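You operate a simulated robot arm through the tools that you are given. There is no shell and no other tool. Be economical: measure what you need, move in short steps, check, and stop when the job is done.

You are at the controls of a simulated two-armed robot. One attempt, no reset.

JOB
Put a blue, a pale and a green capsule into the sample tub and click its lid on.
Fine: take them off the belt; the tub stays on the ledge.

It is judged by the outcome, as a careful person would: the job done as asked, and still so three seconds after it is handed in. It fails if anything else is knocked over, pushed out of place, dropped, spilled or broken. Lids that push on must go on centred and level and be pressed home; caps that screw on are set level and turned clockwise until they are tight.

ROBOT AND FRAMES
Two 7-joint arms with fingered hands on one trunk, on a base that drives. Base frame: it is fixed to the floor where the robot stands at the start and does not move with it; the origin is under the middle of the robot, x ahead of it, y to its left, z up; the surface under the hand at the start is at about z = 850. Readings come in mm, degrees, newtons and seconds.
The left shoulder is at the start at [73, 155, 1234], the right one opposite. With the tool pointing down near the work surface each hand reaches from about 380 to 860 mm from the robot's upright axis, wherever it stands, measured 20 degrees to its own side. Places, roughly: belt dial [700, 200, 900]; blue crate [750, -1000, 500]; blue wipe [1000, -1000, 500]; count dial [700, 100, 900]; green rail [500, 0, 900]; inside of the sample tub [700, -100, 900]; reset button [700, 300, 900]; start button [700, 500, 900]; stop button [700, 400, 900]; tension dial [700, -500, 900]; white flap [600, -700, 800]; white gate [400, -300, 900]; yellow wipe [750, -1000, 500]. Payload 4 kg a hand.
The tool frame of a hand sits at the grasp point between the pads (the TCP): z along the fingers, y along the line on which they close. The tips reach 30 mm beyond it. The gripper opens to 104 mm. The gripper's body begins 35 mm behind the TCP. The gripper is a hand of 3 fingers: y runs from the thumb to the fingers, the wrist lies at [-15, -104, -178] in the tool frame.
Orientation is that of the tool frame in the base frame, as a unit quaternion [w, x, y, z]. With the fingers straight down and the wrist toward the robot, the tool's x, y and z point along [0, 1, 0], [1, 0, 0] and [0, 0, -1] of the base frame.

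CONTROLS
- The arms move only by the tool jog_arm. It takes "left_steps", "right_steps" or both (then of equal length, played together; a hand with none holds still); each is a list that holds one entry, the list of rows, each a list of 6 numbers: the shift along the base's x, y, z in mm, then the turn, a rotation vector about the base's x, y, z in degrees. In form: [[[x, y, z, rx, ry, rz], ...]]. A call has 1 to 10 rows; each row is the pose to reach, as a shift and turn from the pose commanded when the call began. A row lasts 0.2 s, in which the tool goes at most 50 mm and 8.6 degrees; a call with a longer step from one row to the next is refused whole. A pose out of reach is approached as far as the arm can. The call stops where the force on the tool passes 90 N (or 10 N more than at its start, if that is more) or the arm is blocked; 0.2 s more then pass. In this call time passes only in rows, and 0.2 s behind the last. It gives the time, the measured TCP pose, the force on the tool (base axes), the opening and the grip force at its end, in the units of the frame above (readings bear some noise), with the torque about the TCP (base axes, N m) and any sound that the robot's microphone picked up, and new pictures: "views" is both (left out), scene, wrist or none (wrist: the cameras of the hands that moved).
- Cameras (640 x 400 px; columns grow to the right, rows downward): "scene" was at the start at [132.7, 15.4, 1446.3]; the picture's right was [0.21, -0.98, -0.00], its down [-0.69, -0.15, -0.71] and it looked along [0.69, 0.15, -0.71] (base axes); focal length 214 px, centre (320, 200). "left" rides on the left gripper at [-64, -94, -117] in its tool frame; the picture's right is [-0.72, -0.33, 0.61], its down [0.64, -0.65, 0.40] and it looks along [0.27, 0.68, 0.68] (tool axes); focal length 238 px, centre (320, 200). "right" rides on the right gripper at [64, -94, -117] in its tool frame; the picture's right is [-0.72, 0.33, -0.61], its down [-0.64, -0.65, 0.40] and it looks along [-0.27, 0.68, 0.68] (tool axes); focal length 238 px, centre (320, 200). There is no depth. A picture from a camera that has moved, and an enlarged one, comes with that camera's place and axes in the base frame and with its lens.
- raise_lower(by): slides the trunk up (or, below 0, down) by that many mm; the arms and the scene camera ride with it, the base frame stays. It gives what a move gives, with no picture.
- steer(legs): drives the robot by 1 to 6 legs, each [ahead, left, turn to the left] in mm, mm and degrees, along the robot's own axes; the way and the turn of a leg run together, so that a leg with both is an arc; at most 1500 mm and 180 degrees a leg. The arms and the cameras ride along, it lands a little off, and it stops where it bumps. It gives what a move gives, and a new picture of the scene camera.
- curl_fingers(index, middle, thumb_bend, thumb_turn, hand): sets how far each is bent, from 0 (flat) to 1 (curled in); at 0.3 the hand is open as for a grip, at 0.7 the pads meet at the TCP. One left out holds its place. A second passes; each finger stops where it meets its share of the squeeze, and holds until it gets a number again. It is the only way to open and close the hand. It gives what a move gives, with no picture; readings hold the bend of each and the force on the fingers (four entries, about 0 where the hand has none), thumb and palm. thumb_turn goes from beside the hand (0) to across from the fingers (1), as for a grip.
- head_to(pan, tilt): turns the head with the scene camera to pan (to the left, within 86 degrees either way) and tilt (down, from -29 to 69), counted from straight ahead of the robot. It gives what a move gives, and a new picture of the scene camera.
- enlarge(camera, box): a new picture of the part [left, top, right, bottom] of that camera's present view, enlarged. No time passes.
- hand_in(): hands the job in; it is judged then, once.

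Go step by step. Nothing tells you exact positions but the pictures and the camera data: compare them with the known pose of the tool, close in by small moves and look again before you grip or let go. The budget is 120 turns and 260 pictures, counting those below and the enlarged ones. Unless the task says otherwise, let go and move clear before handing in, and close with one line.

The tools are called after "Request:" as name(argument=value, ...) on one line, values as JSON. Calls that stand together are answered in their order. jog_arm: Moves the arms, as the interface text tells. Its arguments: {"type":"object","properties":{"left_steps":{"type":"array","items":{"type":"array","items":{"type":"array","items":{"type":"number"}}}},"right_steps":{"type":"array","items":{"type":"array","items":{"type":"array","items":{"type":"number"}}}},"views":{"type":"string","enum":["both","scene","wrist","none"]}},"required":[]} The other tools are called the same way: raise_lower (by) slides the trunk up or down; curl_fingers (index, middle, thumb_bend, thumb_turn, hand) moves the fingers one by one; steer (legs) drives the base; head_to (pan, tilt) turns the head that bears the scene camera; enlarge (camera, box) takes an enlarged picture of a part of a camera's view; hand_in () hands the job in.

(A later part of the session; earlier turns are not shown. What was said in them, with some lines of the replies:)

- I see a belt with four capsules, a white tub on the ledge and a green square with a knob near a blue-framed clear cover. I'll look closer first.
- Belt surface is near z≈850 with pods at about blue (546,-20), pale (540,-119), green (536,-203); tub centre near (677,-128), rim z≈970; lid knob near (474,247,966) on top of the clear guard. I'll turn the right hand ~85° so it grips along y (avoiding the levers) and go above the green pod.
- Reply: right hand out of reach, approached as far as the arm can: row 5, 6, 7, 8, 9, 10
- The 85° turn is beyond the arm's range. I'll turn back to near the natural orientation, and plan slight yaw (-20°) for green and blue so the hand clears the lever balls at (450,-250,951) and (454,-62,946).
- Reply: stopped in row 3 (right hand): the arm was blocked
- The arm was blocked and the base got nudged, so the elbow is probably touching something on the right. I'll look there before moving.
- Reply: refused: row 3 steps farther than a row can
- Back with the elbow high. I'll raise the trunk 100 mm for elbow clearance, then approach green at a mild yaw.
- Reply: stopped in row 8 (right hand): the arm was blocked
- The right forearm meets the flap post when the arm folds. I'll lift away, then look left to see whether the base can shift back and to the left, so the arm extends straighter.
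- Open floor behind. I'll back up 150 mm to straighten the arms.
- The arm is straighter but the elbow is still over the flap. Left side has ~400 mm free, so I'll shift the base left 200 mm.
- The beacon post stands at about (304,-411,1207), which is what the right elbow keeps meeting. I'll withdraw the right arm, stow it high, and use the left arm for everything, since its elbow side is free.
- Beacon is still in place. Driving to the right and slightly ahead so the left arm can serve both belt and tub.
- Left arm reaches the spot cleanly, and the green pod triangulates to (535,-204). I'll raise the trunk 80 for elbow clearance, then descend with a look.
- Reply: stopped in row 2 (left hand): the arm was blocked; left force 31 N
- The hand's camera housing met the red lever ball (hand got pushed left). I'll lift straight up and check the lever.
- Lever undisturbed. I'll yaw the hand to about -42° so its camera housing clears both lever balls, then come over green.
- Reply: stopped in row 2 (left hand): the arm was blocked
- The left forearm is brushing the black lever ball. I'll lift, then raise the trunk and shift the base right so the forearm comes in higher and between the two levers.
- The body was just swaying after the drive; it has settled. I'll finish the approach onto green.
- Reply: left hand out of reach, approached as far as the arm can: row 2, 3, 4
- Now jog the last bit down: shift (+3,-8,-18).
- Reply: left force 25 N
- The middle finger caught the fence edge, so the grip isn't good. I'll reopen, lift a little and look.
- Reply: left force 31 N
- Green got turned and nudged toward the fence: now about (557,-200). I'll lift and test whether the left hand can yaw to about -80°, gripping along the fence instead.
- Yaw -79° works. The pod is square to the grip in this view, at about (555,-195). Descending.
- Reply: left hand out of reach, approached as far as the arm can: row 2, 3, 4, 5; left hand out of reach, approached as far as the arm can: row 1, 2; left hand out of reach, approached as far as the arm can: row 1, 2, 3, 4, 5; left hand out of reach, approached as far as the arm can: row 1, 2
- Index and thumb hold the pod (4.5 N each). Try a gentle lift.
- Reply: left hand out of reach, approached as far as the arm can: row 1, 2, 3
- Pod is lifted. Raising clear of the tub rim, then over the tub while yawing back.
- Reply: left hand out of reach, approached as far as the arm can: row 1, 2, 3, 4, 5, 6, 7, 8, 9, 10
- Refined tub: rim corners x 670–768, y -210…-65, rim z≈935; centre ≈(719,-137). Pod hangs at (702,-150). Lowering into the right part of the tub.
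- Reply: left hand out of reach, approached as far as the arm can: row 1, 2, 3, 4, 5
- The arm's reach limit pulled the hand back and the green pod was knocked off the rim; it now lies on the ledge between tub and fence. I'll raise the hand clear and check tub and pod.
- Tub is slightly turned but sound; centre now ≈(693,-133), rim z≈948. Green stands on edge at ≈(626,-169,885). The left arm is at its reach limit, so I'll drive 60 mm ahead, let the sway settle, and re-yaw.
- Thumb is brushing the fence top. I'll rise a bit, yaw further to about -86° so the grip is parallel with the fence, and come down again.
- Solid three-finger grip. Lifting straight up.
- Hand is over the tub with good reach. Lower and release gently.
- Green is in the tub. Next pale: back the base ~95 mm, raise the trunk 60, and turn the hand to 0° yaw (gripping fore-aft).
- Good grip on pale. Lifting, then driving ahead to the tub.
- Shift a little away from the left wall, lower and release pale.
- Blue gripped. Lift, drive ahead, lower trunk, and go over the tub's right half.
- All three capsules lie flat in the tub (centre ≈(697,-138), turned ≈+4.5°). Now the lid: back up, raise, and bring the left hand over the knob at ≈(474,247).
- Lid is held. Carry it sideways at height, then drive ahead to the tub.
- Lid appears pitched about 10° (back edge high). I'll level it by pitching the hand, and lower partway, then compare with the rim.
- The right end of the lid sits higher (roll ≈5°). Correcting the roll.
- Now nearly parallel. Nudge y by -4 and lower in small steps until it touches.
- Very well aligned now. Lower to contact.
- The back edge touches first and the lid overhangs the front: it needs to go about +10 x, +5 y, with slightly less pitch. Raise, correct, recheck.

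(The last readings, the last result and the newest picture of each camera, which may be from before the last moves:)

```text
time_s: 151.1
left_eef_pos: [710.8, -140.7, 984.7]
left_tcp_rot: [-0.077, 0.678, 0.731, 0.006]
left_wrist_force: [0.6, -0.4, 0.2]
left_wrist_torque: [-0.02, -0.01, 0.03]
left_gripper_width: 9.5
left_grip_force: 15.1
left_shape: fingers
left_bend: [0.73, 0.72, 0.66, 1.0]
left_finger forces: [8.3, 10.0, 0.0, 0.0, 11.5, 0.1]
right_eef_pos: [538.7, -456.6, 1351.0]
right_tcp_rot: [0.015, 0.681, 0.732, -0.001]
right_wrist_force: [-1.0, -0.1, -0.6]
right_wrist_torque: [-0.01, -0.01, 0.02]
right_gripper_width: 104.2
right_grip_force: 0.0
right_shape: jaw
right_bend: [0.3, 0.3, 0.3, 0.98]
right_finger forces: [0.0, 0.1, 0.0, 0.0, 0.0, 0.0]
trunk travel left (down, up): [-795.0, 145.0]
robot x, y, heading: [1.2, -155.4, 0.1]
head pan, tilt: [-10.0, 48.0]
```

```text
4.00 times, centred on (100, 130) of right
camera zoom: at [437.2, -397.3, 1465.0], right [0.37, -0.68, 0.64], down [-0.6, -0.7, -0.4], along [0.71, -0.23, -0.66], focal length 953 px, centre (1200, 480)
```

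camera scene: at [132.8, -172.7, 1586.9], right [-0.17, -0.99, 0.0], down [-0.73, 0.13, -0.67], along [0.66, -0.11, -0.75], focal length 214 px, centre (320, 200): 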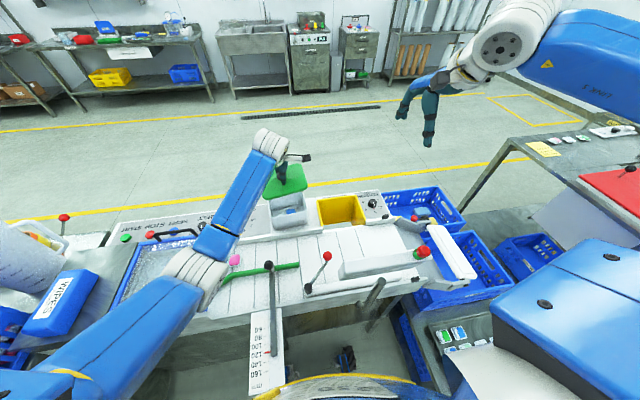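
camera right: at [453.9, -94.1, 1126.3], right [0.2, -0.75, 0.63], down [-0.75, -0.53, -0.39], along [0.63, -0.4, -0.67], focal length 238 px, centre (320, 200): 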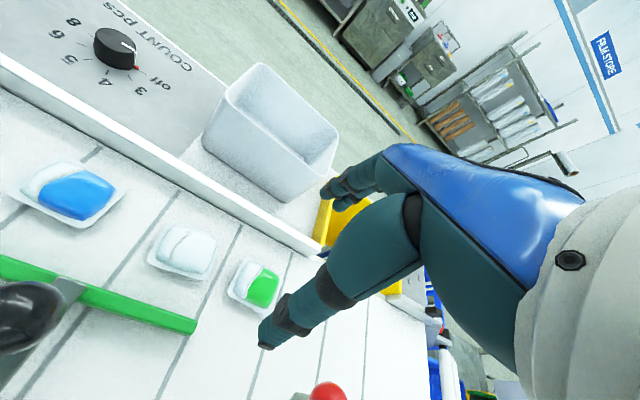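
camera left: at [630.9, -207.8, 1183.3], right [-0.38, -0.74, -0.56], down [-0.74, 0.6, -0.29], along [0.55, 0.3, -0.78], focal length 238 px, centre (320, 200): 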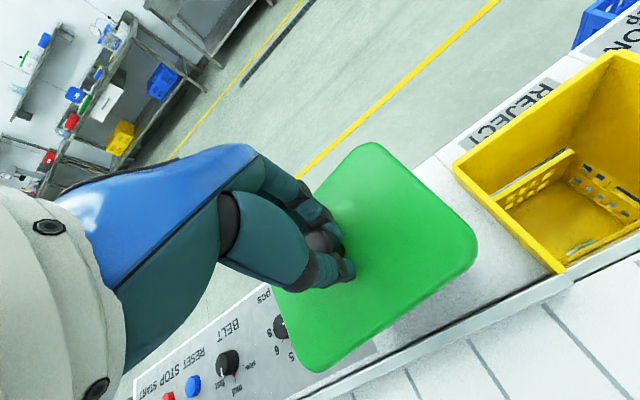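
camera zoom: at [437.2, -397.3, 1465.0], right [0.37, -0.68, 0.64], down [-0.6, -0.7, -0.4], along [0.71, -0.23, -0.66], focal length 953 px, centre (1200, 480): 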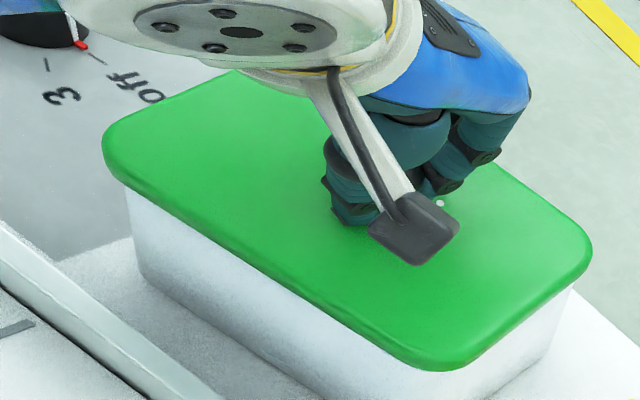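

Request:
jog_arm(left_steps=[[[0, 0, -2, 0, 0, 0], [0, 0, -4, 0, 0, 0], [0, 0, -6, 0, 0, 0]]], views="none")

Request:
enlarge(camera="right", box=[40, 80, 160, 180])

Request:
enlarge(camera="scene", box=[265, 175, 335, 231])

```text
time_s: 151.9
left_eef_pos: [710.6, -141.7, 984.3]
left_tcp_rot: [-0.074, 0.679, 0.73, 0.007]
left_wrist_force: [1.6, 1.8, 14.6]
left_wrist_torque: [0.0, 0.13, 0.03]
left_gripper_width: 9.0
left_grip_force: 19.7
left_shape: fingers
left_bend: [0.73, 0.72, 0.67, 1.0]
left_finger forces: [8.7, 11.7, 0.0, 0.0, 19.1, 0.0]
right_eef_pos: [536.8, -457.3, 1352.4]
right_tcp_rot: [0.015, 0.681, 0.732, 0.0]
right_wrist_force: [-0.2, -0.2, 0.5]
right_wrist_torque: [0.0, -0.01, 0.0]
right_gripper_width: 103.9
right_grip_force: 0.0
right_shape: jaw
right_bend: [0.3, 0.3, 0.3, 0.98]
right_finger forces: [0.0, 0.0, 0.0, 0.1, 0.0, 0.0]
trunk travel left (down, up): [-795.0, 145.0]
robot x, y, heading: [0.4, -160.4, 0.0]
head pan, tilt: [-10.0, 48.0]
```

```text
4.00 times, centred on (100, 130) of right
camera zoom: at [434.6, -396.7, 1466.3], right [0.36, -0.68, 0.64], down [-0.6, -0.7, -0.4], along [0.72, -0.23, -0.66], focal length 953 px, centre (1200, 480)
```

zoom: 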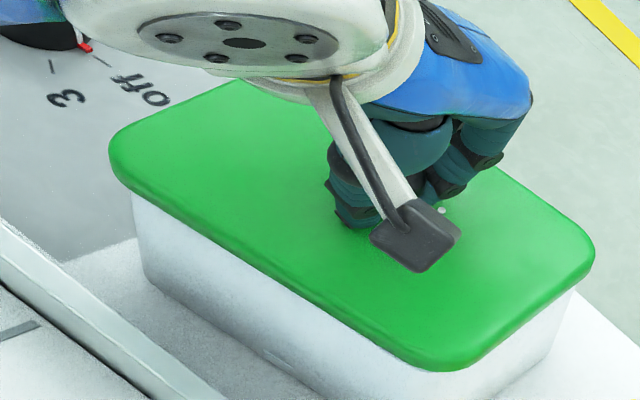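

```text
7.14 times, centred on (300, 203) of scene
camera zoom: at [128.9, -172.0, 1587.5], right [-0.17, -0.99, 0.0], down [-0.73, 0.13, -0.67], along [0.66, -0.11, -0.74], focal length 1532 px, centre (463, 179)
```

zoom: 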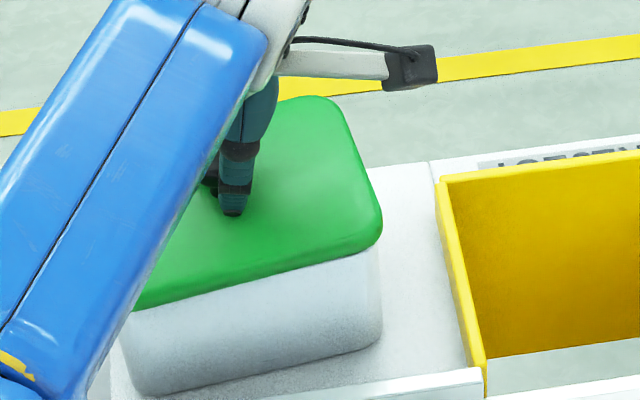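

Contact is flush and centred (14.6 N, torque ≈0). Now press down.

Request:
jog_arm(left_steps=[[[0, 0, -3, 0, 0, 0], [0, 0, -6, 0, 0, 0], [0, 0, -9, 0, 0, 0], [0, 0, -12, 0, 0, 0]]], views="none")

Request:
enlarge(camera="right", box=[40, 80, 160, 180])

Request:
enlarge(camera="scene", box=[265, 175, 335, 231])

```text
time_s: 152.9
left_eef_pos: [708.4, -142.6, 983.7]
left_tcp_rot: [-0.066, 0.681, 0.729, 0.014]
left_wrist_force: [3.2, 7.7, 54.7]
left_wrist_torque: [0.11, 0.98, 0.13]
left_gripper_width: 8.4
left_grip_force: 40.1
left_shape: fingers
left_bend: [0.73, 0.72, 0.7, 1.0]
left_finger forces: [9.0, 17.3, 0.0, 0.0, 54.1, 0.1]
right_eef_pos: [528.6, -455.4, 1357.0]
right_tcp_rot: [0.018, 0.681, 0.732, 0.002]
right_wrist_force: [-0.1, 0.2, -0.2]
right_wrist_torque: [0.0, 0.01, 0.03]
right_gripper_width: 104.0
right_grip_force: 0.0
right_shape: jaw
right_bend: [0.3, 0.3, 0.3, 0.98]
right_finger forces: [0.0, 0.0, 0.0, 0.0, 0.0, 0.1]
trunk travel left (down, up): [-795.0, 145.0]
robot x, y, heading: [-0.7, -158.0, 0.2]
head pan, tilt: [-10.0, 48.0]
```

```text
4.00 times, centred on (100, 130) of right
camera zoom: at [425.7, -395.3, 1469.5], right [0.36, -0.68, 0.64], down [-0.59, -0.7, -0.41], along [0.72, -0.23, -0.65], focal length 953 px, centre (1200, 480)
```

zoom: 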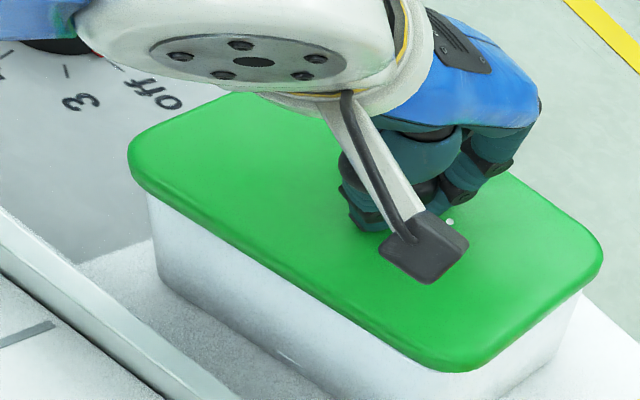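

```text
7.14 times, centred on (300, 203) of scene
camera zoom: at [117.3, -169.4, 1588.9], right [-0.17, -0.99, 0.0], down [-0.73, 0.13, -0.67], along [0.66, -0.11, -0.74], focal length 1532 px, centre (463, 179)
```

zoom: 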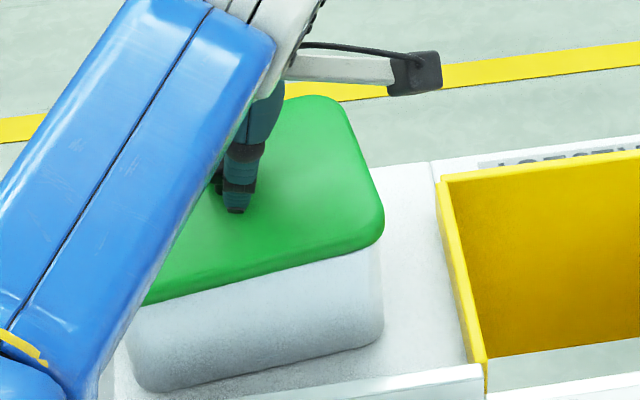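

No click yet and the push is uneven through the thumb. I'll relax, release the knob, and check how the lid sits.

Request:
jog_arm(left_steps=[[[0, 0, 5, 0, 0, 0], [0, 0, 11, 0, 0, 0]]], views="none")

Request:
curl_fingers(hand="left", index=0.42, middle=0.42, thumb_bend=0.42)

Request:
jog_arm(left_steps=[[[0, 0, 15, 0, 0, 0], [0, 0, 40, 0, 0, 0], [0, 0, 80, 0, -3, 0], [0, 0, 120, 0, -6, 0], [0, 0, 150, 0, -6, 0], [0, 0, 150, 0, -6, 0]]])

Request:
enlarge(camera="scene", box=[255, 165, 345, 237])

Request:
enlarge(camera="right", box=[40, 80, 160, 180])

```text
time_s: 153.5
left_eef_pos: [710.0, -142.6, 983.7]
left_tcp_rot: [-0.074, 0.679, 0.73, 0.008]
left_wrist_force: [3.8, 5.9, 28.2]
left_wrist_torque: [0.06, 0.36, 0.05]
left_gripper_width: 8.2
left_grip_force: 28.9
left_shape: fingers
left_bend: [0.73, 0.72, 0.69, 1.0]
left_finger forces: [13.6, 14.5, 0.0, 0.0, 29.1, 0.0]
right_eef_pos: [535.4, -456.0, 1352.9]
right_tcp_rot: [0.016, 0.681, 0.732, -0.001]
right_wrist_force: [0.4, 0.4, 0.2]
right_wrist_torque: [-0.01, -0.01, 0.03]
right_gripper_width: 103.8
right_grip_force: 0.0
right_shape: jaw
right_bend: [0.3, 0.3, 0.3, 0.98]
right_finger forces: [0.1, 0.0, 0.0, 0.0, 0.0, 0.1]
trunk travel left (down, up): [-795.0, 145.0]
robot x, y, heading: [-0.6, -154.7, 0.1]
head pan, tilt: [-10.0, 48.0]
```

```text
time_s: 154.5
left_eef_pos: [707.3, -143.4, 983.0]
left_tcp_rot: [-0.075, 0.68, 0.73, 0.008]
left_wrist_force: [-4.6, -3.1, 24.7]
left_wrist_torque: [0.01, -0.4, -0.06]
left_gripper_width: 48.2
left_grip_force: 12.1
left_shape: fingers
left_bend: [0.73, 0.44, 0.42, 0.99]
left_finger forces: [14.6, 9.4, 0.2, 0.0, 0.1, 0.0]
right_eef_pos: [533.8, -458.2, 1353.5]
right_tcp_rot: [0.016, 0.681, 0.733, 0.001]
right_wrist_force: [0.1, 0.0, 0.6]
right_wrist_torque: [0.01, 0.01, 0.0]
right_gripper_width: 103.9
right_grip_force: 0.0
right_shape: jaw
right_bend: [0.3, 0.3, 0.3, 0.98]
right_finger forces: [0.0, 0.1, 0.1, 0.0, 0.1, 0.0]
trunk travel left (down, up): [-795.0, 145.0]
robot x, y, heading: [-1.1, -153.5, 0.2]
head pan, tilt: [-10.0, 48.0]
```

```text
time_s: 155.9
left_eef_pos: [709.6, -141.7, 1127.9]
left_tcp_rot: [-0.04, 0.677, 0.733, 0.042]
left_wrist_force: [-0.6, -0.5, -0.7]
left_wrist_torque: [-0.01, 0.02, -0.01]
left_gripper_width: 72.1
left_grip_force: 0.1
left_shape: fingers
left_bend: [0.42, 0.42, 0.42, 0.99]
left_finger forces: [0.0, 0.0, 0.2, 0.0, 0.0, 0.0]
right_eef_pos: [539.9, -456.8, 1351.1]
right_tcp_rot: [0.015, 0.681, 0.732, -0.001]
right_wrist_force: [0.8, 0.2, -0.6]
right_wrist_torque: [0.02, 0.03, 0.01]
right_gripper_width: 104.0
right_grip_force: 0.0
right_shape: jaw
right_bend: [0.3, 0.3, 0.3, 0.98]
right_finger forces: [0.1, 0.0, 0.0, 0.1, 0.0, 0.0]
trunk travel left (down, up): [-795.0, 145.0]
robot x, y, heading: [2.1, -152.3, 0.1]
head pan, tilt: [-10.0, 48.0]
camera scene: at [132.7, -172.6, 1586.9], right [-0.17, -0.99, 0.0], down [-0.73, 0.13, -0.67], along [0.66, -0.11, -0.75], focal length 214 px, centre (320, 200)
camera left: at [621.8, -226.2, 1236.4], right [-0.27, -0.67, -0.69], down [-0.7, 0.63, -0.33], along [0.66, 0.4, -0.64], focal length 238 px, centre (320, 200)
```

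scene: 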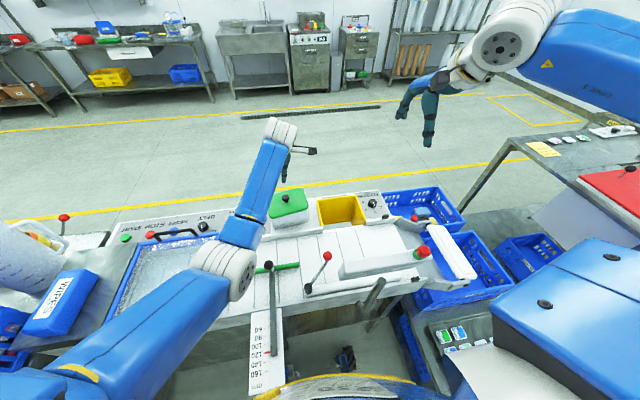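
left: 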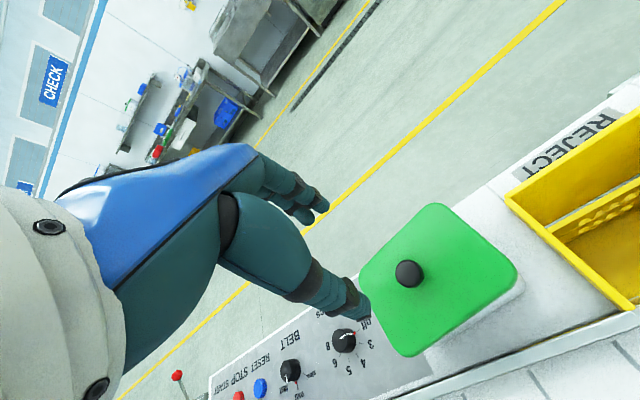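

```text
5.56 times, centred on (300, 201) of scene
camera zoom: at [132.7, -172.6, 1586.9], right [-0.17, -0.99, 0.0], down [-0.73, 0.13, -0.67], along [0.66, -0.11, -0.75], focal length 1192 px, centre (431, 194)
```

zoom: 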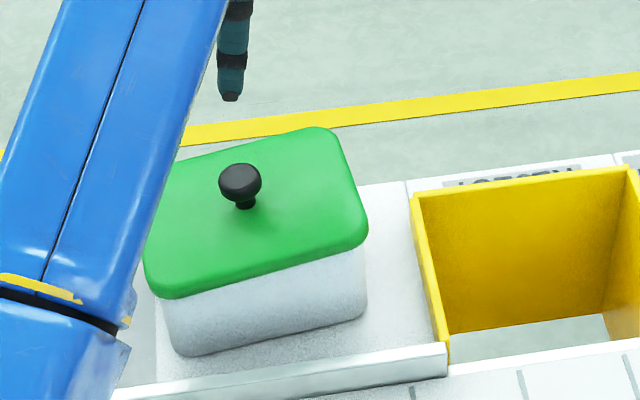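

```text
4.00 times, centred on (100, 130) of right
camera zoom: at [437.1, -396.7, 1465.2], right [0.37, -0.68, 0.64], down [-0.6, -0.7, -0.4], along [0.72, -0.23, -0.66], focal length 953 px, centre (1200, 480)
```

zoom: 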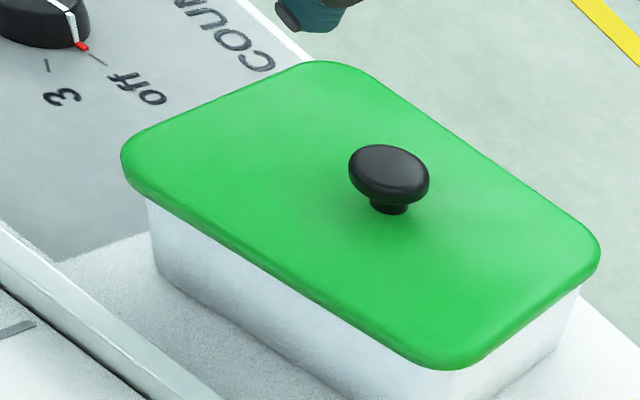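

Request:
enlarge(camera="scene", box=[276, 196, 326, 228])

Request:
enlarge(camera="right", box=[60, 110, 150, 170])

Request:
enlarge(camera="left", box=[340, 180, 540, 380])

```text
12.50 times, centred on (301, 212) of scene
camera zoom: at [132.7, -172.6, 1586.9], right [-0.17, -0.99, 0.0], down [-0.73, 0.13, -0.67], along [0.66, -0.11, -0.75], focal length 2681 px, centre (558, 50)
```

zoom: 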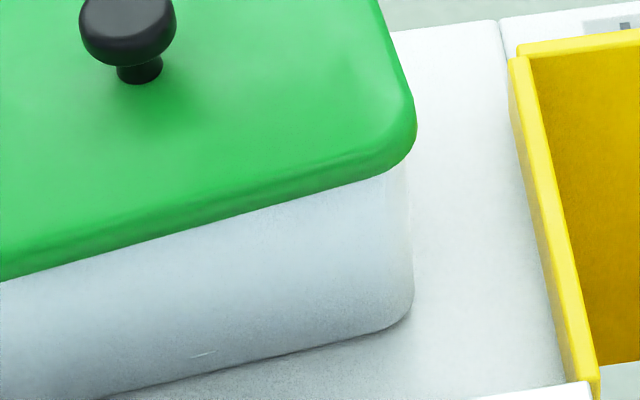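

```text
6.67 times, centred on (105, 140) of right
camera zoom: at [437.1, -396.7, 1465.2], right [0.37, -0.68, 0.64], down [-0.6, -0.7, -0.4], along [0.72, -0.23, -0.66], focal length 1589 px, centre (1753, 600)
```

zoom: 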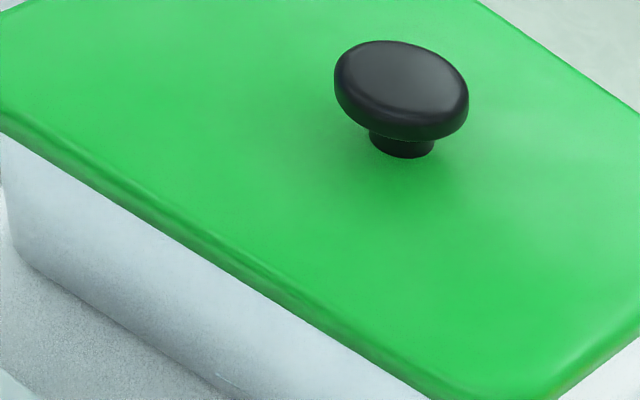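

```text
2.00 times, centred on (440, 280) of left
camera zoom: at [621.8, -226.2, 1236.4], right [-0.27, -0.67, -0.69], down [-0.7, 0.63, -0.33], along [0.66, 0.4, -0.64], focal length 477 px, centre (80, 40)
```

zoom: 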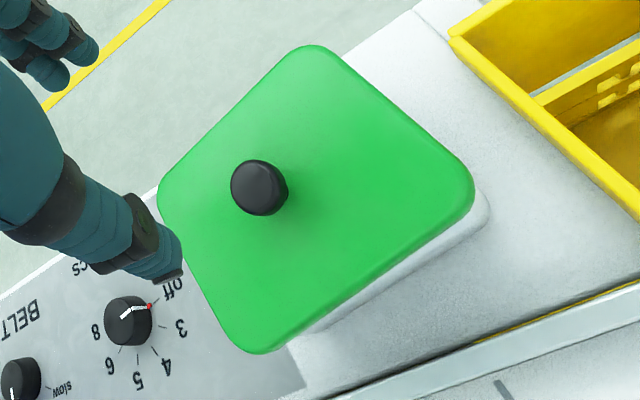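

The lid sits level and centred; it just needs pressing home. I'll level the hand, make a fist and press on the knob from above.

Request:
jog_arm(left_steps=[[[0, 0, 0, -3.3, 0, 0], [0, 2, 0, -6.6, 0, 0], [-1, 5, 0, -6.6, 0, 0]]], views="none")

Request:
curl_fingers(hand="left", index=1.0, middle=1.0, thumb_bend=0.9, thumb_turn=0.2)

Request:
enlarge(camera="left", box=[200, 100, 520, 400])

Request:
enlarge(camera="right", box=[40, 20, 200, 160])

```text
time_s: 156.7
left_eef_pos: [710.8, -138.1, 1128.9]
left_tcp_rot: [0.001, 0.679, 0.734, -0.001]
left_wrist_force: [0.9, -0.2, 0.1]
left_wrist_torque: [-0.01, -0.01, -0.02]
left_gripper_width: 72.2
left_grip_force: 0.0
left_shape: fingers
left_bend: [0.42, 0.42, 0.42, 0.99]
left_finger forces: [0.0, 0.0, 0.1, 0.0, 0.0, 0.0]
right_eef_pos: [537.9, -456.7, 1351.4]
right_tcp_rot: [0.015, 0.681, 0.732, -0.001]
right_wrist_force: [0.3, 0.1, -0.4]
right_wrist_torque: [0.03, 0.02, -0.01]
right_gripper_width: 103.8
right_grip_force: 0.1
right_shape: jaw
right_bend: [0.3, 0.3, 0.3, 0.98]
right_finger forces: [0.0, 0.1, 0.0, 0.0, 0.1, 0.0]
trunk travel left (down, up): [-795.0, 145.0]
robot x, y, heading: [-2.6, -155.0, 0.4]
head pan, tilt: [-10.0, 48.0]
```

```text
time_s: 157.7
left_eef_pos: [710.1, -137.4, 1127.5]
left_tcp_rot: [0.0, 0.679, 0.734, 0.0]
left_wrist_force: [0.2, 0.0, 0.1]
left_wrist_torque: [0.01, -0.01, -0.01]
left_gripper_width: 49.2
left_grip_force: 0.1
left_shape: fingers
left_bend: [1.0, 1.0, 0.9, 0.21]
left_finger forces: [0.1, 0.1, 0.0, 0.1, 0.1, 0.0]
right_eef_pos: [539.0, -457.6, 1350.8]
right_tcp_rot: [0.015, 0.681, 0.732, -0.001]
right_wrist_force: [-0.2, -0.1, 0.3]
right_wrist_torque: [0.0, 0.02, 0.0]
right_gripper_width: 103.8
right_grip_force: 0.1
right_shape: jaw
right_bend: [0.3, 0.3, 0.3, 0.98]
right_finger forces: [0.0, 0.1, 0.0, 0.0, 0.1, 0.0]
trunk travel left (down, up): [-795.0, 145.0]
robot x, y, heading: [0.9, -155.5, 0.2]
head pan, tilt: [-10.0, 48.0]
```

```text
1.33 times, centred on (360, 250) of left
camera zoom: at [620.7, -208.6, 1245.4], right [-0.27, -0.74, -0.61], down [-0.7, 0.59, -0.4], along [0.66, 0.32, -0.68], focal length 318 px, centre (267, 133)
```

zoom: 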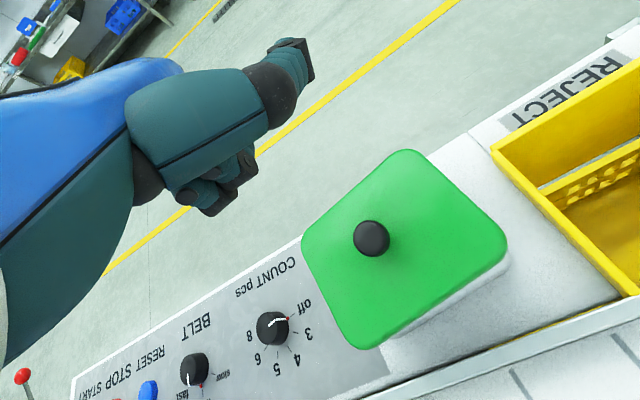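

```text
2.86 times, centred on (120, 90) of right
camera zoom: at [437.5, -397.4, 1464.9], right [0.37, -0.68, 0.64], down [-0.6, -0.7, -0.4], along [0.71, -0.23, -0.66], focal length 681 px, centre (891, 514)
```

zoom: 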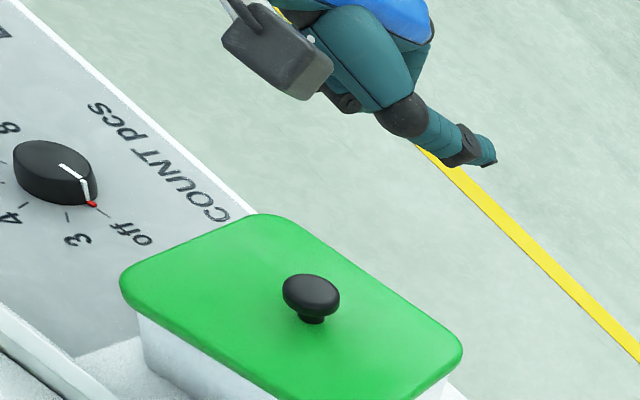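

Request:
curl_fingers(hand="left", index=0.6, middle=0.6, thumb_bend=0.6, thumb_turn=1.0)

Request:
curl_fingers(hand="left", index=0.72, middle=0.72, thumb_bend=0.72)

Request:
jog_arm(left_steps=[[[-1, 1, -35, 0, 0, 0], [-2, 2, -70, 0, 0, 0], [-2, 2, -95, 0, 0, 0], [-2, 2, -95, 0, 0, 0]]], views="none")

Request:
enlarge(camera="left", box=[200, 100, 520, 400])

Request:
enlarge(camera="right", box=[40, 60, 160, 160])

Request:
enlarge(camera="scene", box=[255, 165, 345, 237])

```text
time_s: 158.7
left_eef_pos: [709.6, -136.9, 1127.6]
left_tcp_rot: [0.0, 0.679, 0.734, 0.0]
left_wrist_force: [0.0, -0.1, -0.1]
left_wrist_torque: [0.0, -0.01, 0.01]
left_gripper_width: 25.6
left_grip_force: 0.0
left_shape: fingers
left_bend: [0.6, 0.6, 0.6, 1.0]
left_finger forces: [0.0, 0.0, 0.0, 0.1, 0.1, 0.0]
right_eef_pos: [539.3, -457.7, 1350.8]
right_tcp_rot: [0.015, 0.681, 0.732, -0.001]
right_wrist_force: [-0.3, 0.2, 0.8]
right_wrist_torque: [0.01, 0.01, -0.01]
right_gripper_width: 104.3
right_grip_force: 0.0
right_shape: jaw
right_bend: [0.3, 0.3, 0.3, 0.98]
right_finger forces: [0.0, 0.0, 0.0, 0.0, 0.1, 0.0]
trunk travel left (down, up): [-795.0, 145.0]
robot x, y, heading: [0.4, -154.7, 0.4]
head pan, tilt: [-10.0, 48.0]
```

```text
time_s: 159.7
left_eef_pos: [709.3, -137.3, 1128.6]
left_tcp_rot: [0.001, 0.679, 0.734, 0.0]
left_wrist_force: [0.0, -0.1, -0.4]
left_wrist_torque: [0.02, 0.0, -0.04]
left_gripper_width: 0.2
left_grip_force: 0.0
left_shape: fingers
left_bend: [0.72, 0.72, 0.71, 1.0]
left_finger forces: [0.1, 0.0, 0.0, 0.0, 0.1, 0.0]
right_eef_pos: [539.7, -457.0, 1350.5]
right_tcp_rot: [0.014, 0.681, 0.732, -0.001]
right_wrist_force: [0.7, 0.3, -0.3]
right_wrist_torque: [0.01, -0.01, 0.03]
right_gripper_width: 104.0
right_grip_force: 0.0
right_shape: jaw
right_bend: [0.3, 0.3, 0.3, 0.98]
right_finger forces: [0.0, 0.0, 0.0, 0.1, 0.0, 0.0]
trunk travel left (down, up): [-795.0, 145.0]
robot x, y, heading: [0.4, -159.2, 0.0]
head pan, tilt: [-10.0, 48.0]
```

```text
time_s: 160.7
left_eef_pos: [705.6, -134.4, 1032.3]
left_tcp_rot: [-0.001, 0.679, 0.734, -0.001]
left_wrist_force: [-0.3, -0.1, -0.3]
left_wrist_torque: [-0.04, 0.02, 0.01]
left_gripper_width: 0.0
left_grip_force: 0.0
left_shape: fingers
left_bend: [0.72, 0.72, 0.71, 1.0]
left_finger forces: [0.1, 0.0, 0.0, 0.1, 0.0, 0.1]
right_eef_pos: [539.7, -457.6, 1351.2]
right_tcp_rot: [0.015, 0.681, 0.732, -0.001]
right_wrist_force: [0.3, -0.1, 0.5]
right_wrist_torque: [0.02, -0.04, 0.02]
right_gripper_width: 103.8
right_grip_force: 0.0
right_shape: jaw
right_bend: [0.3, 0.3, 0.3, 0.98]
right_finger forces: [0.1, 0.1, 0.0, 0.0, 0.0, 0.0]
trunk travel left (down, up): [-795.0, 145.0]
robot x, y, heading: [-7.3, -154.9, -0.2]
head pan, tilt: [-10.0, 48.0]
```

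```text
1.33 times, centred on (360, 250) of left
camera zoom: at [616.6, -205.9, 1150.2], right [-0.27, -0.74, -0.61], down [-0.7, 0.59, -0.4], along [0.66, 0.32, -0.68], focal length 318 px, centre (267, 133)
```

zoom: 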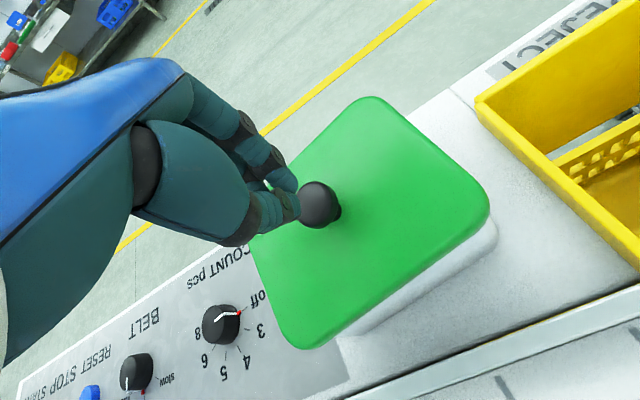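

```text
4.00 times, centred on (100, 110) of right
camera zoom: at [437.2, -397.4, 1465.0], right [0.37, -0.68, 0.64], down [-0.6, -0.7, -0.4], along [0.71, -0.23, -0.66], focal length 953 px, centre (1200, 560)
```

zoom: 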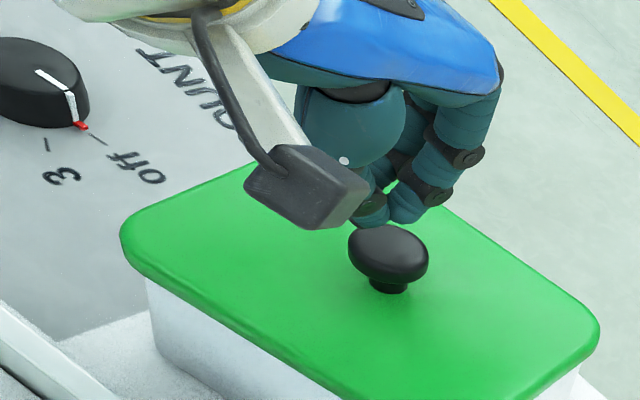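

```text
5.56 times, centred on (300, 201) of scene
camera zoom: at [132.4, -173.0, 1586.9], right [-0.17, -0.99, 0.0], down [-0.73, 0.13, -0.67], along [0.66, -0.11, -0.74], focal length 1192 px, centre (431, 194)
```

zoom: 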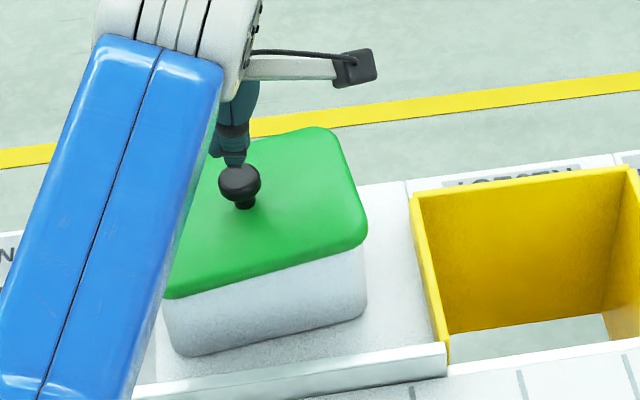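

Fingertips are above the knob. Lower to contact and press.

Request:
jog_arm(left_steps=[[[2, -1, -15, 0, 0, 0], [3, -1, -24, 0, 0, 0], [3, -1, -30, 0, 0, 0], [3, -1, -34, 0, 0, 0], [3, -1, -38, 0, 0, 0]]], views="none")

Request:
enlarge(camera="right", box=[40, 60, 160, 160])

```text
time_s: 161.9
left_eef_pos: [709.0, -136.7, 1000.4]
left_tcp_rot: [0.003, 0.679, 0.734, 0.002]
left_wrist_force: [-3.2, 0.4, 19.6]
left_wrist_torque: [-0.08, 0.16, 0.04]
left_gripper_width: 0.0
left_grip_force: 12.1
left_shape: fingers
left_bend: [0.72, 0.72, 0.71, 1.0]
left_finger forces: [9.5, 0.1, 0.0, 0.1, 15.0, 0.0]
right_eef_pos: [535.5, -457.5, 1352.9]
right_tcp_rot: [0.015, 0.681, 0.732, 0.0]
right_wrist_force: [0.2, 0.0, -0.5]
right_wrist_torque: [0.01, 0.0, 0.0]
right_gripper_width: 104.0
right_grip_force: 0.1
right_shape: jaw
right_bend: [0.3, 0.3, 0.3, 0.98]
right_finger forces: [0.0, 0.0, 0.0, 0.0, 0.0, 0.0]
trunk travel left (down, up): [-795.0, 145.0]
robot x, y, heading: [0.0, -157.3, 0.2]
head pan, tilt: [-10.0, 48.0]
heard: snap
```

```text
4.00 times, centred on (100, 110) of right
camera zoom: at [433.3, -397.6, 1466.4], right [0.36, -0.68, 0.64], down [-0.59, -0.7, -0.4], along [0.72, -0.23, -0.66], focal length 953 px, centre (1200, 560)
```

zoom: 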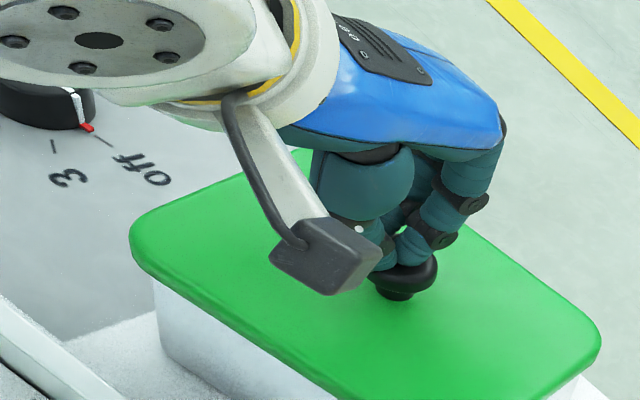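

A snap: it clicked. One firmer push to be sure, then retreat and inspect.

Request:
jog_arm(left_steps=[[[0, 0, -4, 0, 0, 0], [0, 0, -8, 0, 0, 0], [0, 0, -11, 0, 0, 0]]], views="none")

Request:
jog_arm(left_steps=[[[0, 0, 12, 0, 0, 0], [0, 0, 40, 0, 0, 0], [0, 0, 80, 0, 0, 0], [-5, 10, 125, 0, 0, 0], [-20, 40, 150, 0, 0, 0], [-40, 80, 165, 0, 0, 0], [-60, 120, 170, 0, 0, 0], [-60, 120, 170, 0, 0, 0]]])

Request:
enlarge(camera="scene", box=[255, 165, 345, 237])

Request:
enlarge(camera="right", box=[40, 80, 160, 180])

```text
time_s: 162.7
left_eef_pos: [708.9, -136.3, 1000.7]
left_tcp_rot: [0.012, 0.68, 0.733, 0.008]
left_wrist_force: [0.5, 4.0, 48.8]
left_wrist_torque: [-0.15, 0.03, 0.08]
left_gripper_width: 0.0
left_grip_force: 27.7
left_shape: fingers
left_bend: [0.72, 0.72, 0.72, 1.0]
left_finger forces: [27.5, 0.0, 0.0, 0.1, 27.5, 0.0]
right_eef_pos: [529.4, -455.8, 1356.3]
right_tcp_rot: [0.018, 0.681, 0.732, 0.001]
right_wrist_force: [-0.1, 0.4, 0.7]
right_wrist_torque: [0.0, -0.01, -0.03]
right_gripper_width: 104.1
right_grip_force: 0.1
right_shape: jaw
right_bend: [0.3, 0.3, 0.3, 0.98]
right_finger forces: [0.0, 0.0, 0.0, 0.0, 0.0, 0.1]
trunk travel left (down, up): [-795.0, 145.0]
robot x, y, heading: [-0.4, -154.1, 0.1]
head pan, tilt: [-10.0, 48.0]
```

```text
time_s: 164.5
left_eef_pos: [650.5, -15.9, 1155.8]
left_tcp_rot: [-0.001, 0.678, 0.735, 0.0]
left_wrist_force: [-0.3, 0.0, 0.6]
left_wrist_torque: [0.0, 0.0, -0.02]
left_gripper_width: 0.2
left_grip_force: 0.1
left_shape: fingers
left_bend: [0.72, 0.72, 0.71, 1.0]
left_finger forces: [0.0, 0.1, 0.0, 0.0, 0.0, 0.0]
right_eef_pos: [539.7, -457.3, 1350.6]
right_tcp_rot: [0.015, 0.681, 0.732, -0.001]
right_wrist_force: [-0.2, 0.5, 0.5]
right_wrist_torque: [0.0, 0.0, 0.0]
right_gripper_width: 104.2
right_grip_force: 0.1
right_shape: jaw
right_bend: [0.3, 0.3, 0.3, 0.98]
right_finger forces: [0.0, 0.0, 0.0, 0.1, 0.1, 0.0]
trunk travel left (down, up): [-795.0, 145.0]
robot x, y, heading: [-2.5, -157.5, 0.3]
head pan, tilt: [-10.0, 48.0]
camera scene: at [132.6, -171.3, 1586.9], right [-0.17, -0.99, 0.0], down [-0.73, 0.13, -0.67], along [0.66, -0.11, -0.74], focal length 214 px, centre (320, 200)
camera left: at [561.9, -87.2, 1272.0], right [-0.27, -0.74, -0.61], down [-0.7, 0.59, -0.4], along [0.66, 0.32, -0.68], focal length 238 px, centre (320, 200)
```

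scene: 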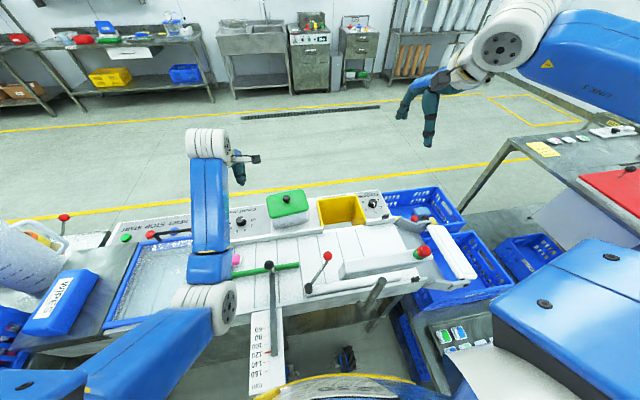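
left: 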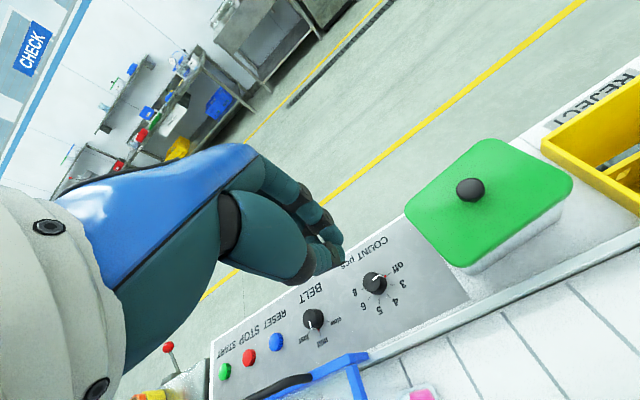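

```text
5.56 times, centred on (300, 201) of scene
camera zoom: at [132.6, -171.3, 1586.9], right [-0.17, -0.99, 0.0], down [-0.73, 0.13, -0.67], along [0.66, -0.11, -0.74], focal length 1192 px, centre (431, 194)
```

zoom: 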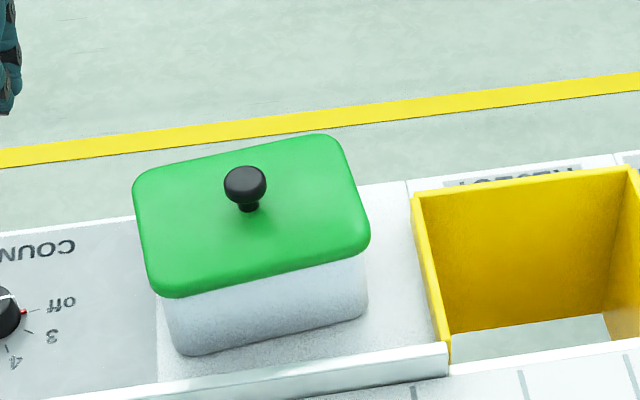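

```text
4.00 times, centred on (100, 130) of right
camera zoom: at [437.8, -397.1, 1464.8], right [0.37, -0.68, 0.64], down [-0.6, -0.7, -0.4], along [0.71, -0.23, -0.66], focal length 953 px, centre (1200, 480)
```

zoom: 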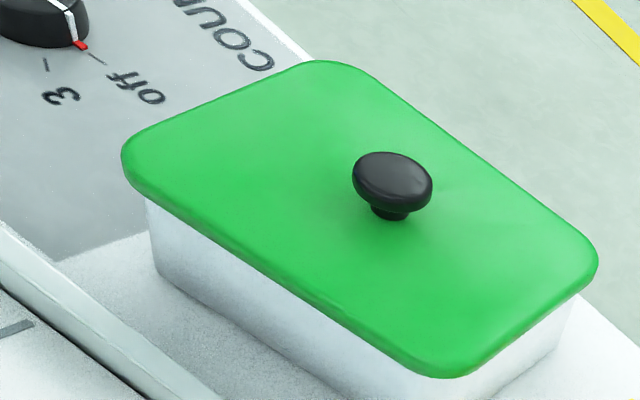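

Snapped, but I want to be sure both ends are home. I'll press lightly on the left end, then the right end.

Request:
jog_arm(left_steps=[[[15, -20, -35, 0, 0, 0], [30, -40, -70, 0, 0, 0], [45, -60, -105, 0, 0, 0], [57, -75, -140, 0, 0, 0], [57, -75, -165, 0, 0, 0], [57, -75, -178, 0, 0, 0], [57, -75, -186, 0, 0, 0], [57, -75, -192, 0, 0, 0], [57, -75, -197, 0, 0, 0], [57, -75, -201, 0, 0, 0]]], views="none")

Request:
enlarge(camera="right", box=[40, 60, 160, 160])

```text
time_s: 166.7
left_eef_pos: [703.8, -92.6, 973.7]
left_tcp_rot: [0.014, 0.68, 0.733, 0.01]
left_wrist_force: [-9.2, 1.6, 57.8]
left_wrist_torque: [-0.08, 0.49, -0.02]
left_gripper_width: 0.0
left_grip_force: 32.5
left_shape: fingers
left_bend: [0.72, 0.72, 0.73, 1.0]
left_finger forces: [6.9, 0.0, 0.0, 0.0, 57.5, 0.1]
right_eef_pos: [523.5, -458.2, 1357.6]
right_tcp_rot: [0.018, 0.681, 0.733, 0.004]
right_wrist_force: [0.6, 0.9, -0.1]
right_wrist_torque: [0.01, -0.01, 0.02]
right_gripper_width: 103.9
right_grip_force: 0.0
right_shape: jaw
right_bend: [0.3, 0.3, 0.3, 0.98]
right_finger forces: [0.1, 0.1, 0.0, 0.1, 0.0, 0.0]
trunk travel left (down, up): [-795.0, 145.0]
robot x, y, heading: [-0.4, -158.2, -0.1]
head pan, tilt: [-10.0, 48.0]
```

```text
4.00 times, centred on (100, 110) of right
camera zoom: at [421.0, -397.6, 1470.7], right [0.36, -0.68, 0.64], down [-0.59, -0.7, -0.41], along [0.72, -0.23, -0.65], focal length 953 px, centre (1200, 560)
```

zoom: 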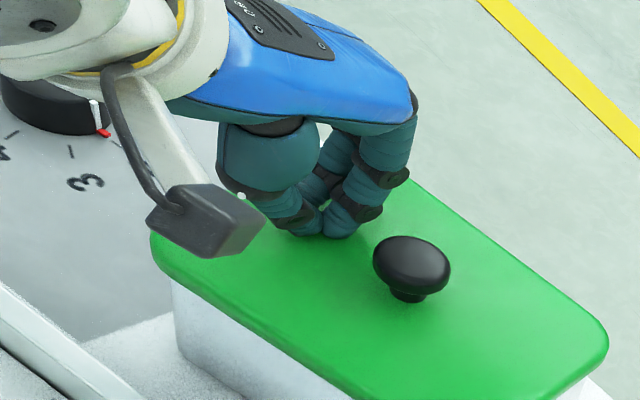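

Request:
jog_arm(left_steps=[[[0, 0, 20, 0, 0, 0], [0, 0, 60, 0, 0, 0], [2, -40, 65, 0, 0, 0], [4, -88, 65, 0, 0, 0], [4, -88, 30, 0, 0, 0], [4, -88, 15, 0, 0, 0], [4, -88, 7, 0, 0, 0], [4, -88, 2, 0, 0, 0], [4, -88, 0, 0, 0, 0]]], views="none")

Request:
jog_arm(left_steps=[[[0, 0, 25, 0, 0, 0], [0, 0, 60, 0, 0, 0], [0, 20, 100, 0, 0, 0], [-15, 60, 135, 0, 0, 0], [-30, 100, 160, 0, 0, 0], [-50, 145, 175, 0, 0, 0], [-75, 185, 185, 0, 0, 0], [-75, 185, 185, 0, 0, 0], [-75, 185, 185, 0, 0, 0], [-75, 185, 185, 0, 0, 0]]])

Request:
enlarge(camera="scene", box=[255, 165, 345, 237])

Request:
enlarge(camera="right", box=[40, 80, 160, 180])

```text
time_s: 168.7
left_eef_pos: [709.4, -182.7, 973.9]
left_tcp_rot: [0.015, 0.68, 0.733, 0.008]
left_wrist_force: [-2.6, 0.3, 56.2]
left_wrist_torque: [-0.27, 0.06, 0.06]
left_gripper_width: 0.0
left_grip_force: 32.7
left_shape: fingers
left_bend: [0.72, 0.72, 0.73, 1.0]
left_finger forces: [21.2, 0.1, 0.0, 0.0, 44.3, 0.0]
right_eef_pos: [526.3, -456.1, 1356.8]
right_tcp_rot: [0.018, 0.682, 0.732, 0.001]
right_wrist_force: [0.1, 0.0, -0.2]
right_wrist_torque: [-0.01, 0.03, 0.04]
right_gripper_width: 104.1
right_grip_force: 0.0
right_shape: jaw
right_bend: [0.3, 0.3, 0.3, 0.98]
right_finger forces: [0.0, 0.1, 0.0, 0.1, 0.1, 0.1]
trunk travel left (down, up): [-795.0, 145.0]
robot x, y, heading: [3.4, -157.0, 0.0]
head pan, tilt: [-10.0, 48.0]
```

```text
refused: row 4 steps farther than a row can; nothing moved
```

```text
5.56 times, centred on (300, 201) of scene
camera zoom: at [114.7, -171.7, 1589.1], right [-0.17, -0.99, 0.0], down [-0.73, 0.13, -0.68], along [0.67, -0.11, -0.74], focal length 1192 px, centre (431, 194)
```

zoom: 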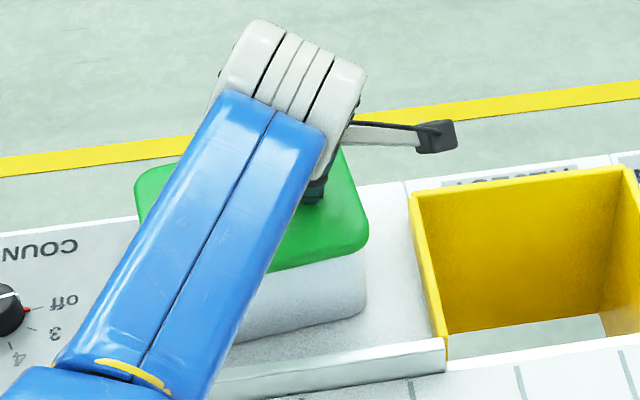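

```text
4.00 times, centred on (100, 130) of right
camera zoom: at [423.2, -396.3, 1470.2], right [0.36, -0.68, 0.64], down [-0.59, -0.7, -0.41], along [0.72, -0.23, -0.65], focal length 953 px, centre (1200, 480)
```

zoom: 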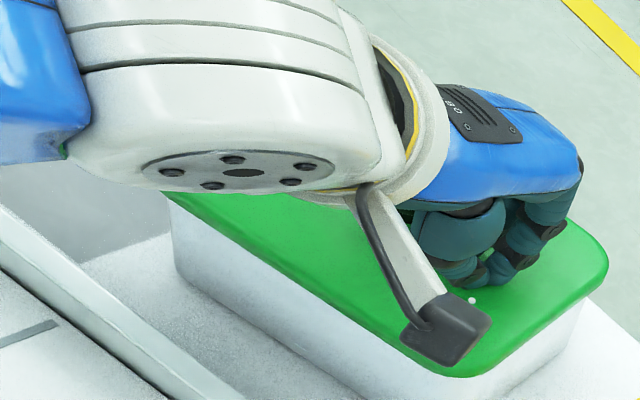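

Both ends read the same height (973.7 vs 973.9) under ~57 N, so the lid is level and home. Withdraw.

Request:
jog_arm(left_steps=[[[0, 0, 25, 0, 0, 0], [0, 0, 65, 0, 0, 0], [0, 10, 105, 0, 0, 0], [-10, 40, 140, 0, 0, 0], [-25, 75, 165, 0, 0, 0], [-40, 115, 175, 0, 0, 0], [-60, 155, 185, 0, 0, 0], [-75, 190, 185, 0, 0, 0], [-75, 190, 185, 0, 0, 0], [-75, 190, 185, 0, 0, 0]]])

Request:
enlarge(camera="scene", box=[255, 165, 345, 237])

Request:
enlarge(camera="scene", box=[100, 160, 460, 390])

```text
time_s: 170.9
left_eef_pos: [635.9, 9.8, 1137.8]
left_tcp_rot: [0.0, 0.679, 0.734, 0.0]
left_wrist_force: [0.0, -1.0, 0.9]
left_wrist_torque: [-0.01, -0.04, -0.02]
left_gripper_width: 0.1
left_grip_force: 0.0
left_shape: fingers
left_bend: [0.72, 0.72, 0.71, 1.0]
left_finger forces: [0.0, 0.1, 0.1, 0.1, 0.0, 0.0]
right_eef_pos: [538.2, -458.5, 1350.3]
right_tcp_rot: [0.015, 0.68, 0.733, -0.001]
right_wrist_force: [1.1, -0.2, -0.6]
right_wrist_torque: [0.0, -0.02, -0.01]
right_gripper_width: 103.9
right_grip_force: 0.1
right_shape: jaw
right_bend: [0.3, 0.3, 0.3, 0.98]
right_finger forces: [0.1, 0.0, 0.0, 0.0, 0.0, 0.0]
trunk travel left (down, up): [-795.0, 145.0]
robot x, y, heading: [0.2, -156.2, 0.1]
head pan, tilt: [-10.0, 48.0]
camera scene: at [131.9, -173.6, 1587.0], right [-0.17, -0.99, 0.0], down [-0.73, 0.13, -0.67], along [0.66, -0.11, -0.74], focal length 214 px, centre (320, 200)
camera left: at [547.2, -61.3, 1254.9], right [-0.27, -0.74, -0.61], down [-0.7, 0.59, -0.4], along [0.66, 0.32, -0.68], focal length 238 px, centre (320, 200)
```

scene: 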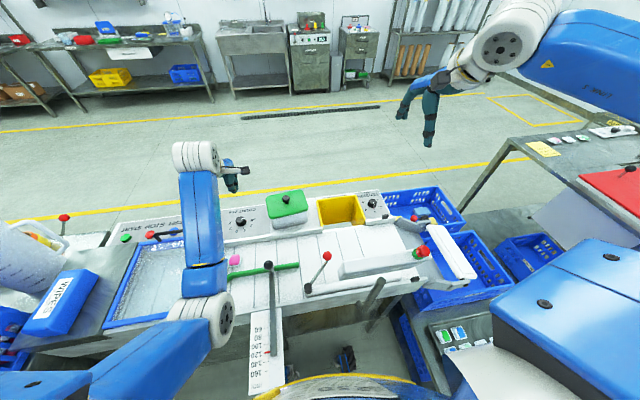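
left: 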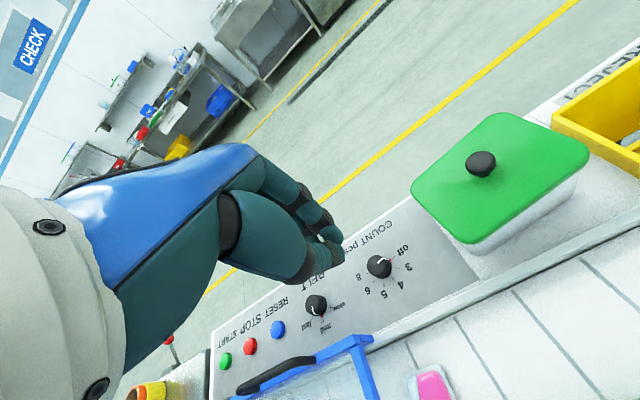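

```text
5.56 times, centred on (300, 201) of scene
camera zoom: at [131.9, -173.6, 1587.0], right [-0.17, -0.99, 0.0], down [-0.73, 0.13, -0.67], along [0.66, -0.11, -0.74], focal length 1192 px, centre (431, 194)
```

zoom: 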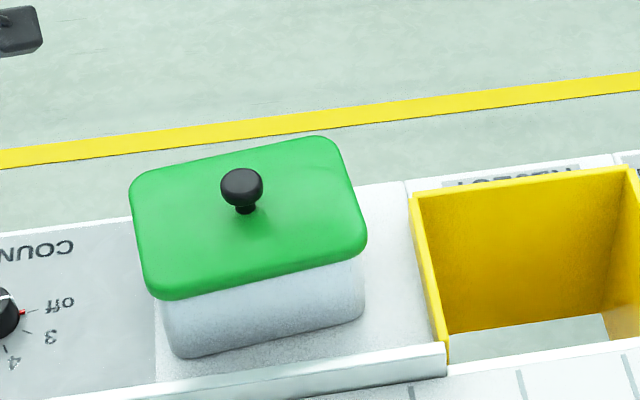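

```text
1.74 times, centred on (280, 275) of scene
camera zoom: at [131.9, -173.6, 1587.0], right [-0.17, -0.99, 0.0], down [-0.73, 0.13, -0.67], along [0.66, -0.11, -0.74], focal length 373 px, centre (390, 70)
```

zoom: 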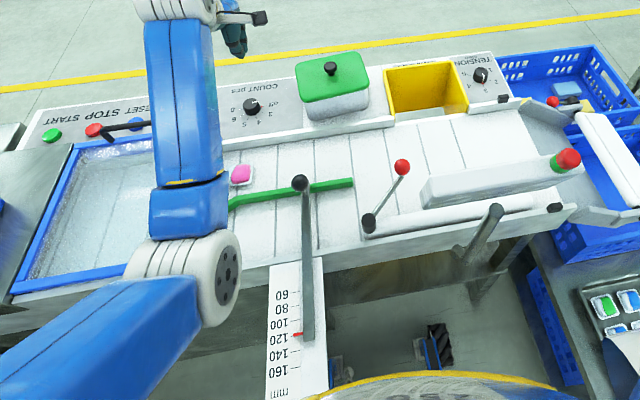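

The lid is on level and clicked home, the tub is on its ledge, and the hands are clear. The levers, the pink capsule and the dials are where they were, so I'm handing in.

Request:
hand_in()

```text
The job is handed in.
```

The blue, pale and green capsules are in the sample tub and its lid is clicked on. I heard the snap, and both ends of the lid read the same height under about 57 N. On the way, the green capsule was knocked onto the ledge when the hand caught the tub rim. I picked it back up, but the tub now sits turned about 5° on its ledge.
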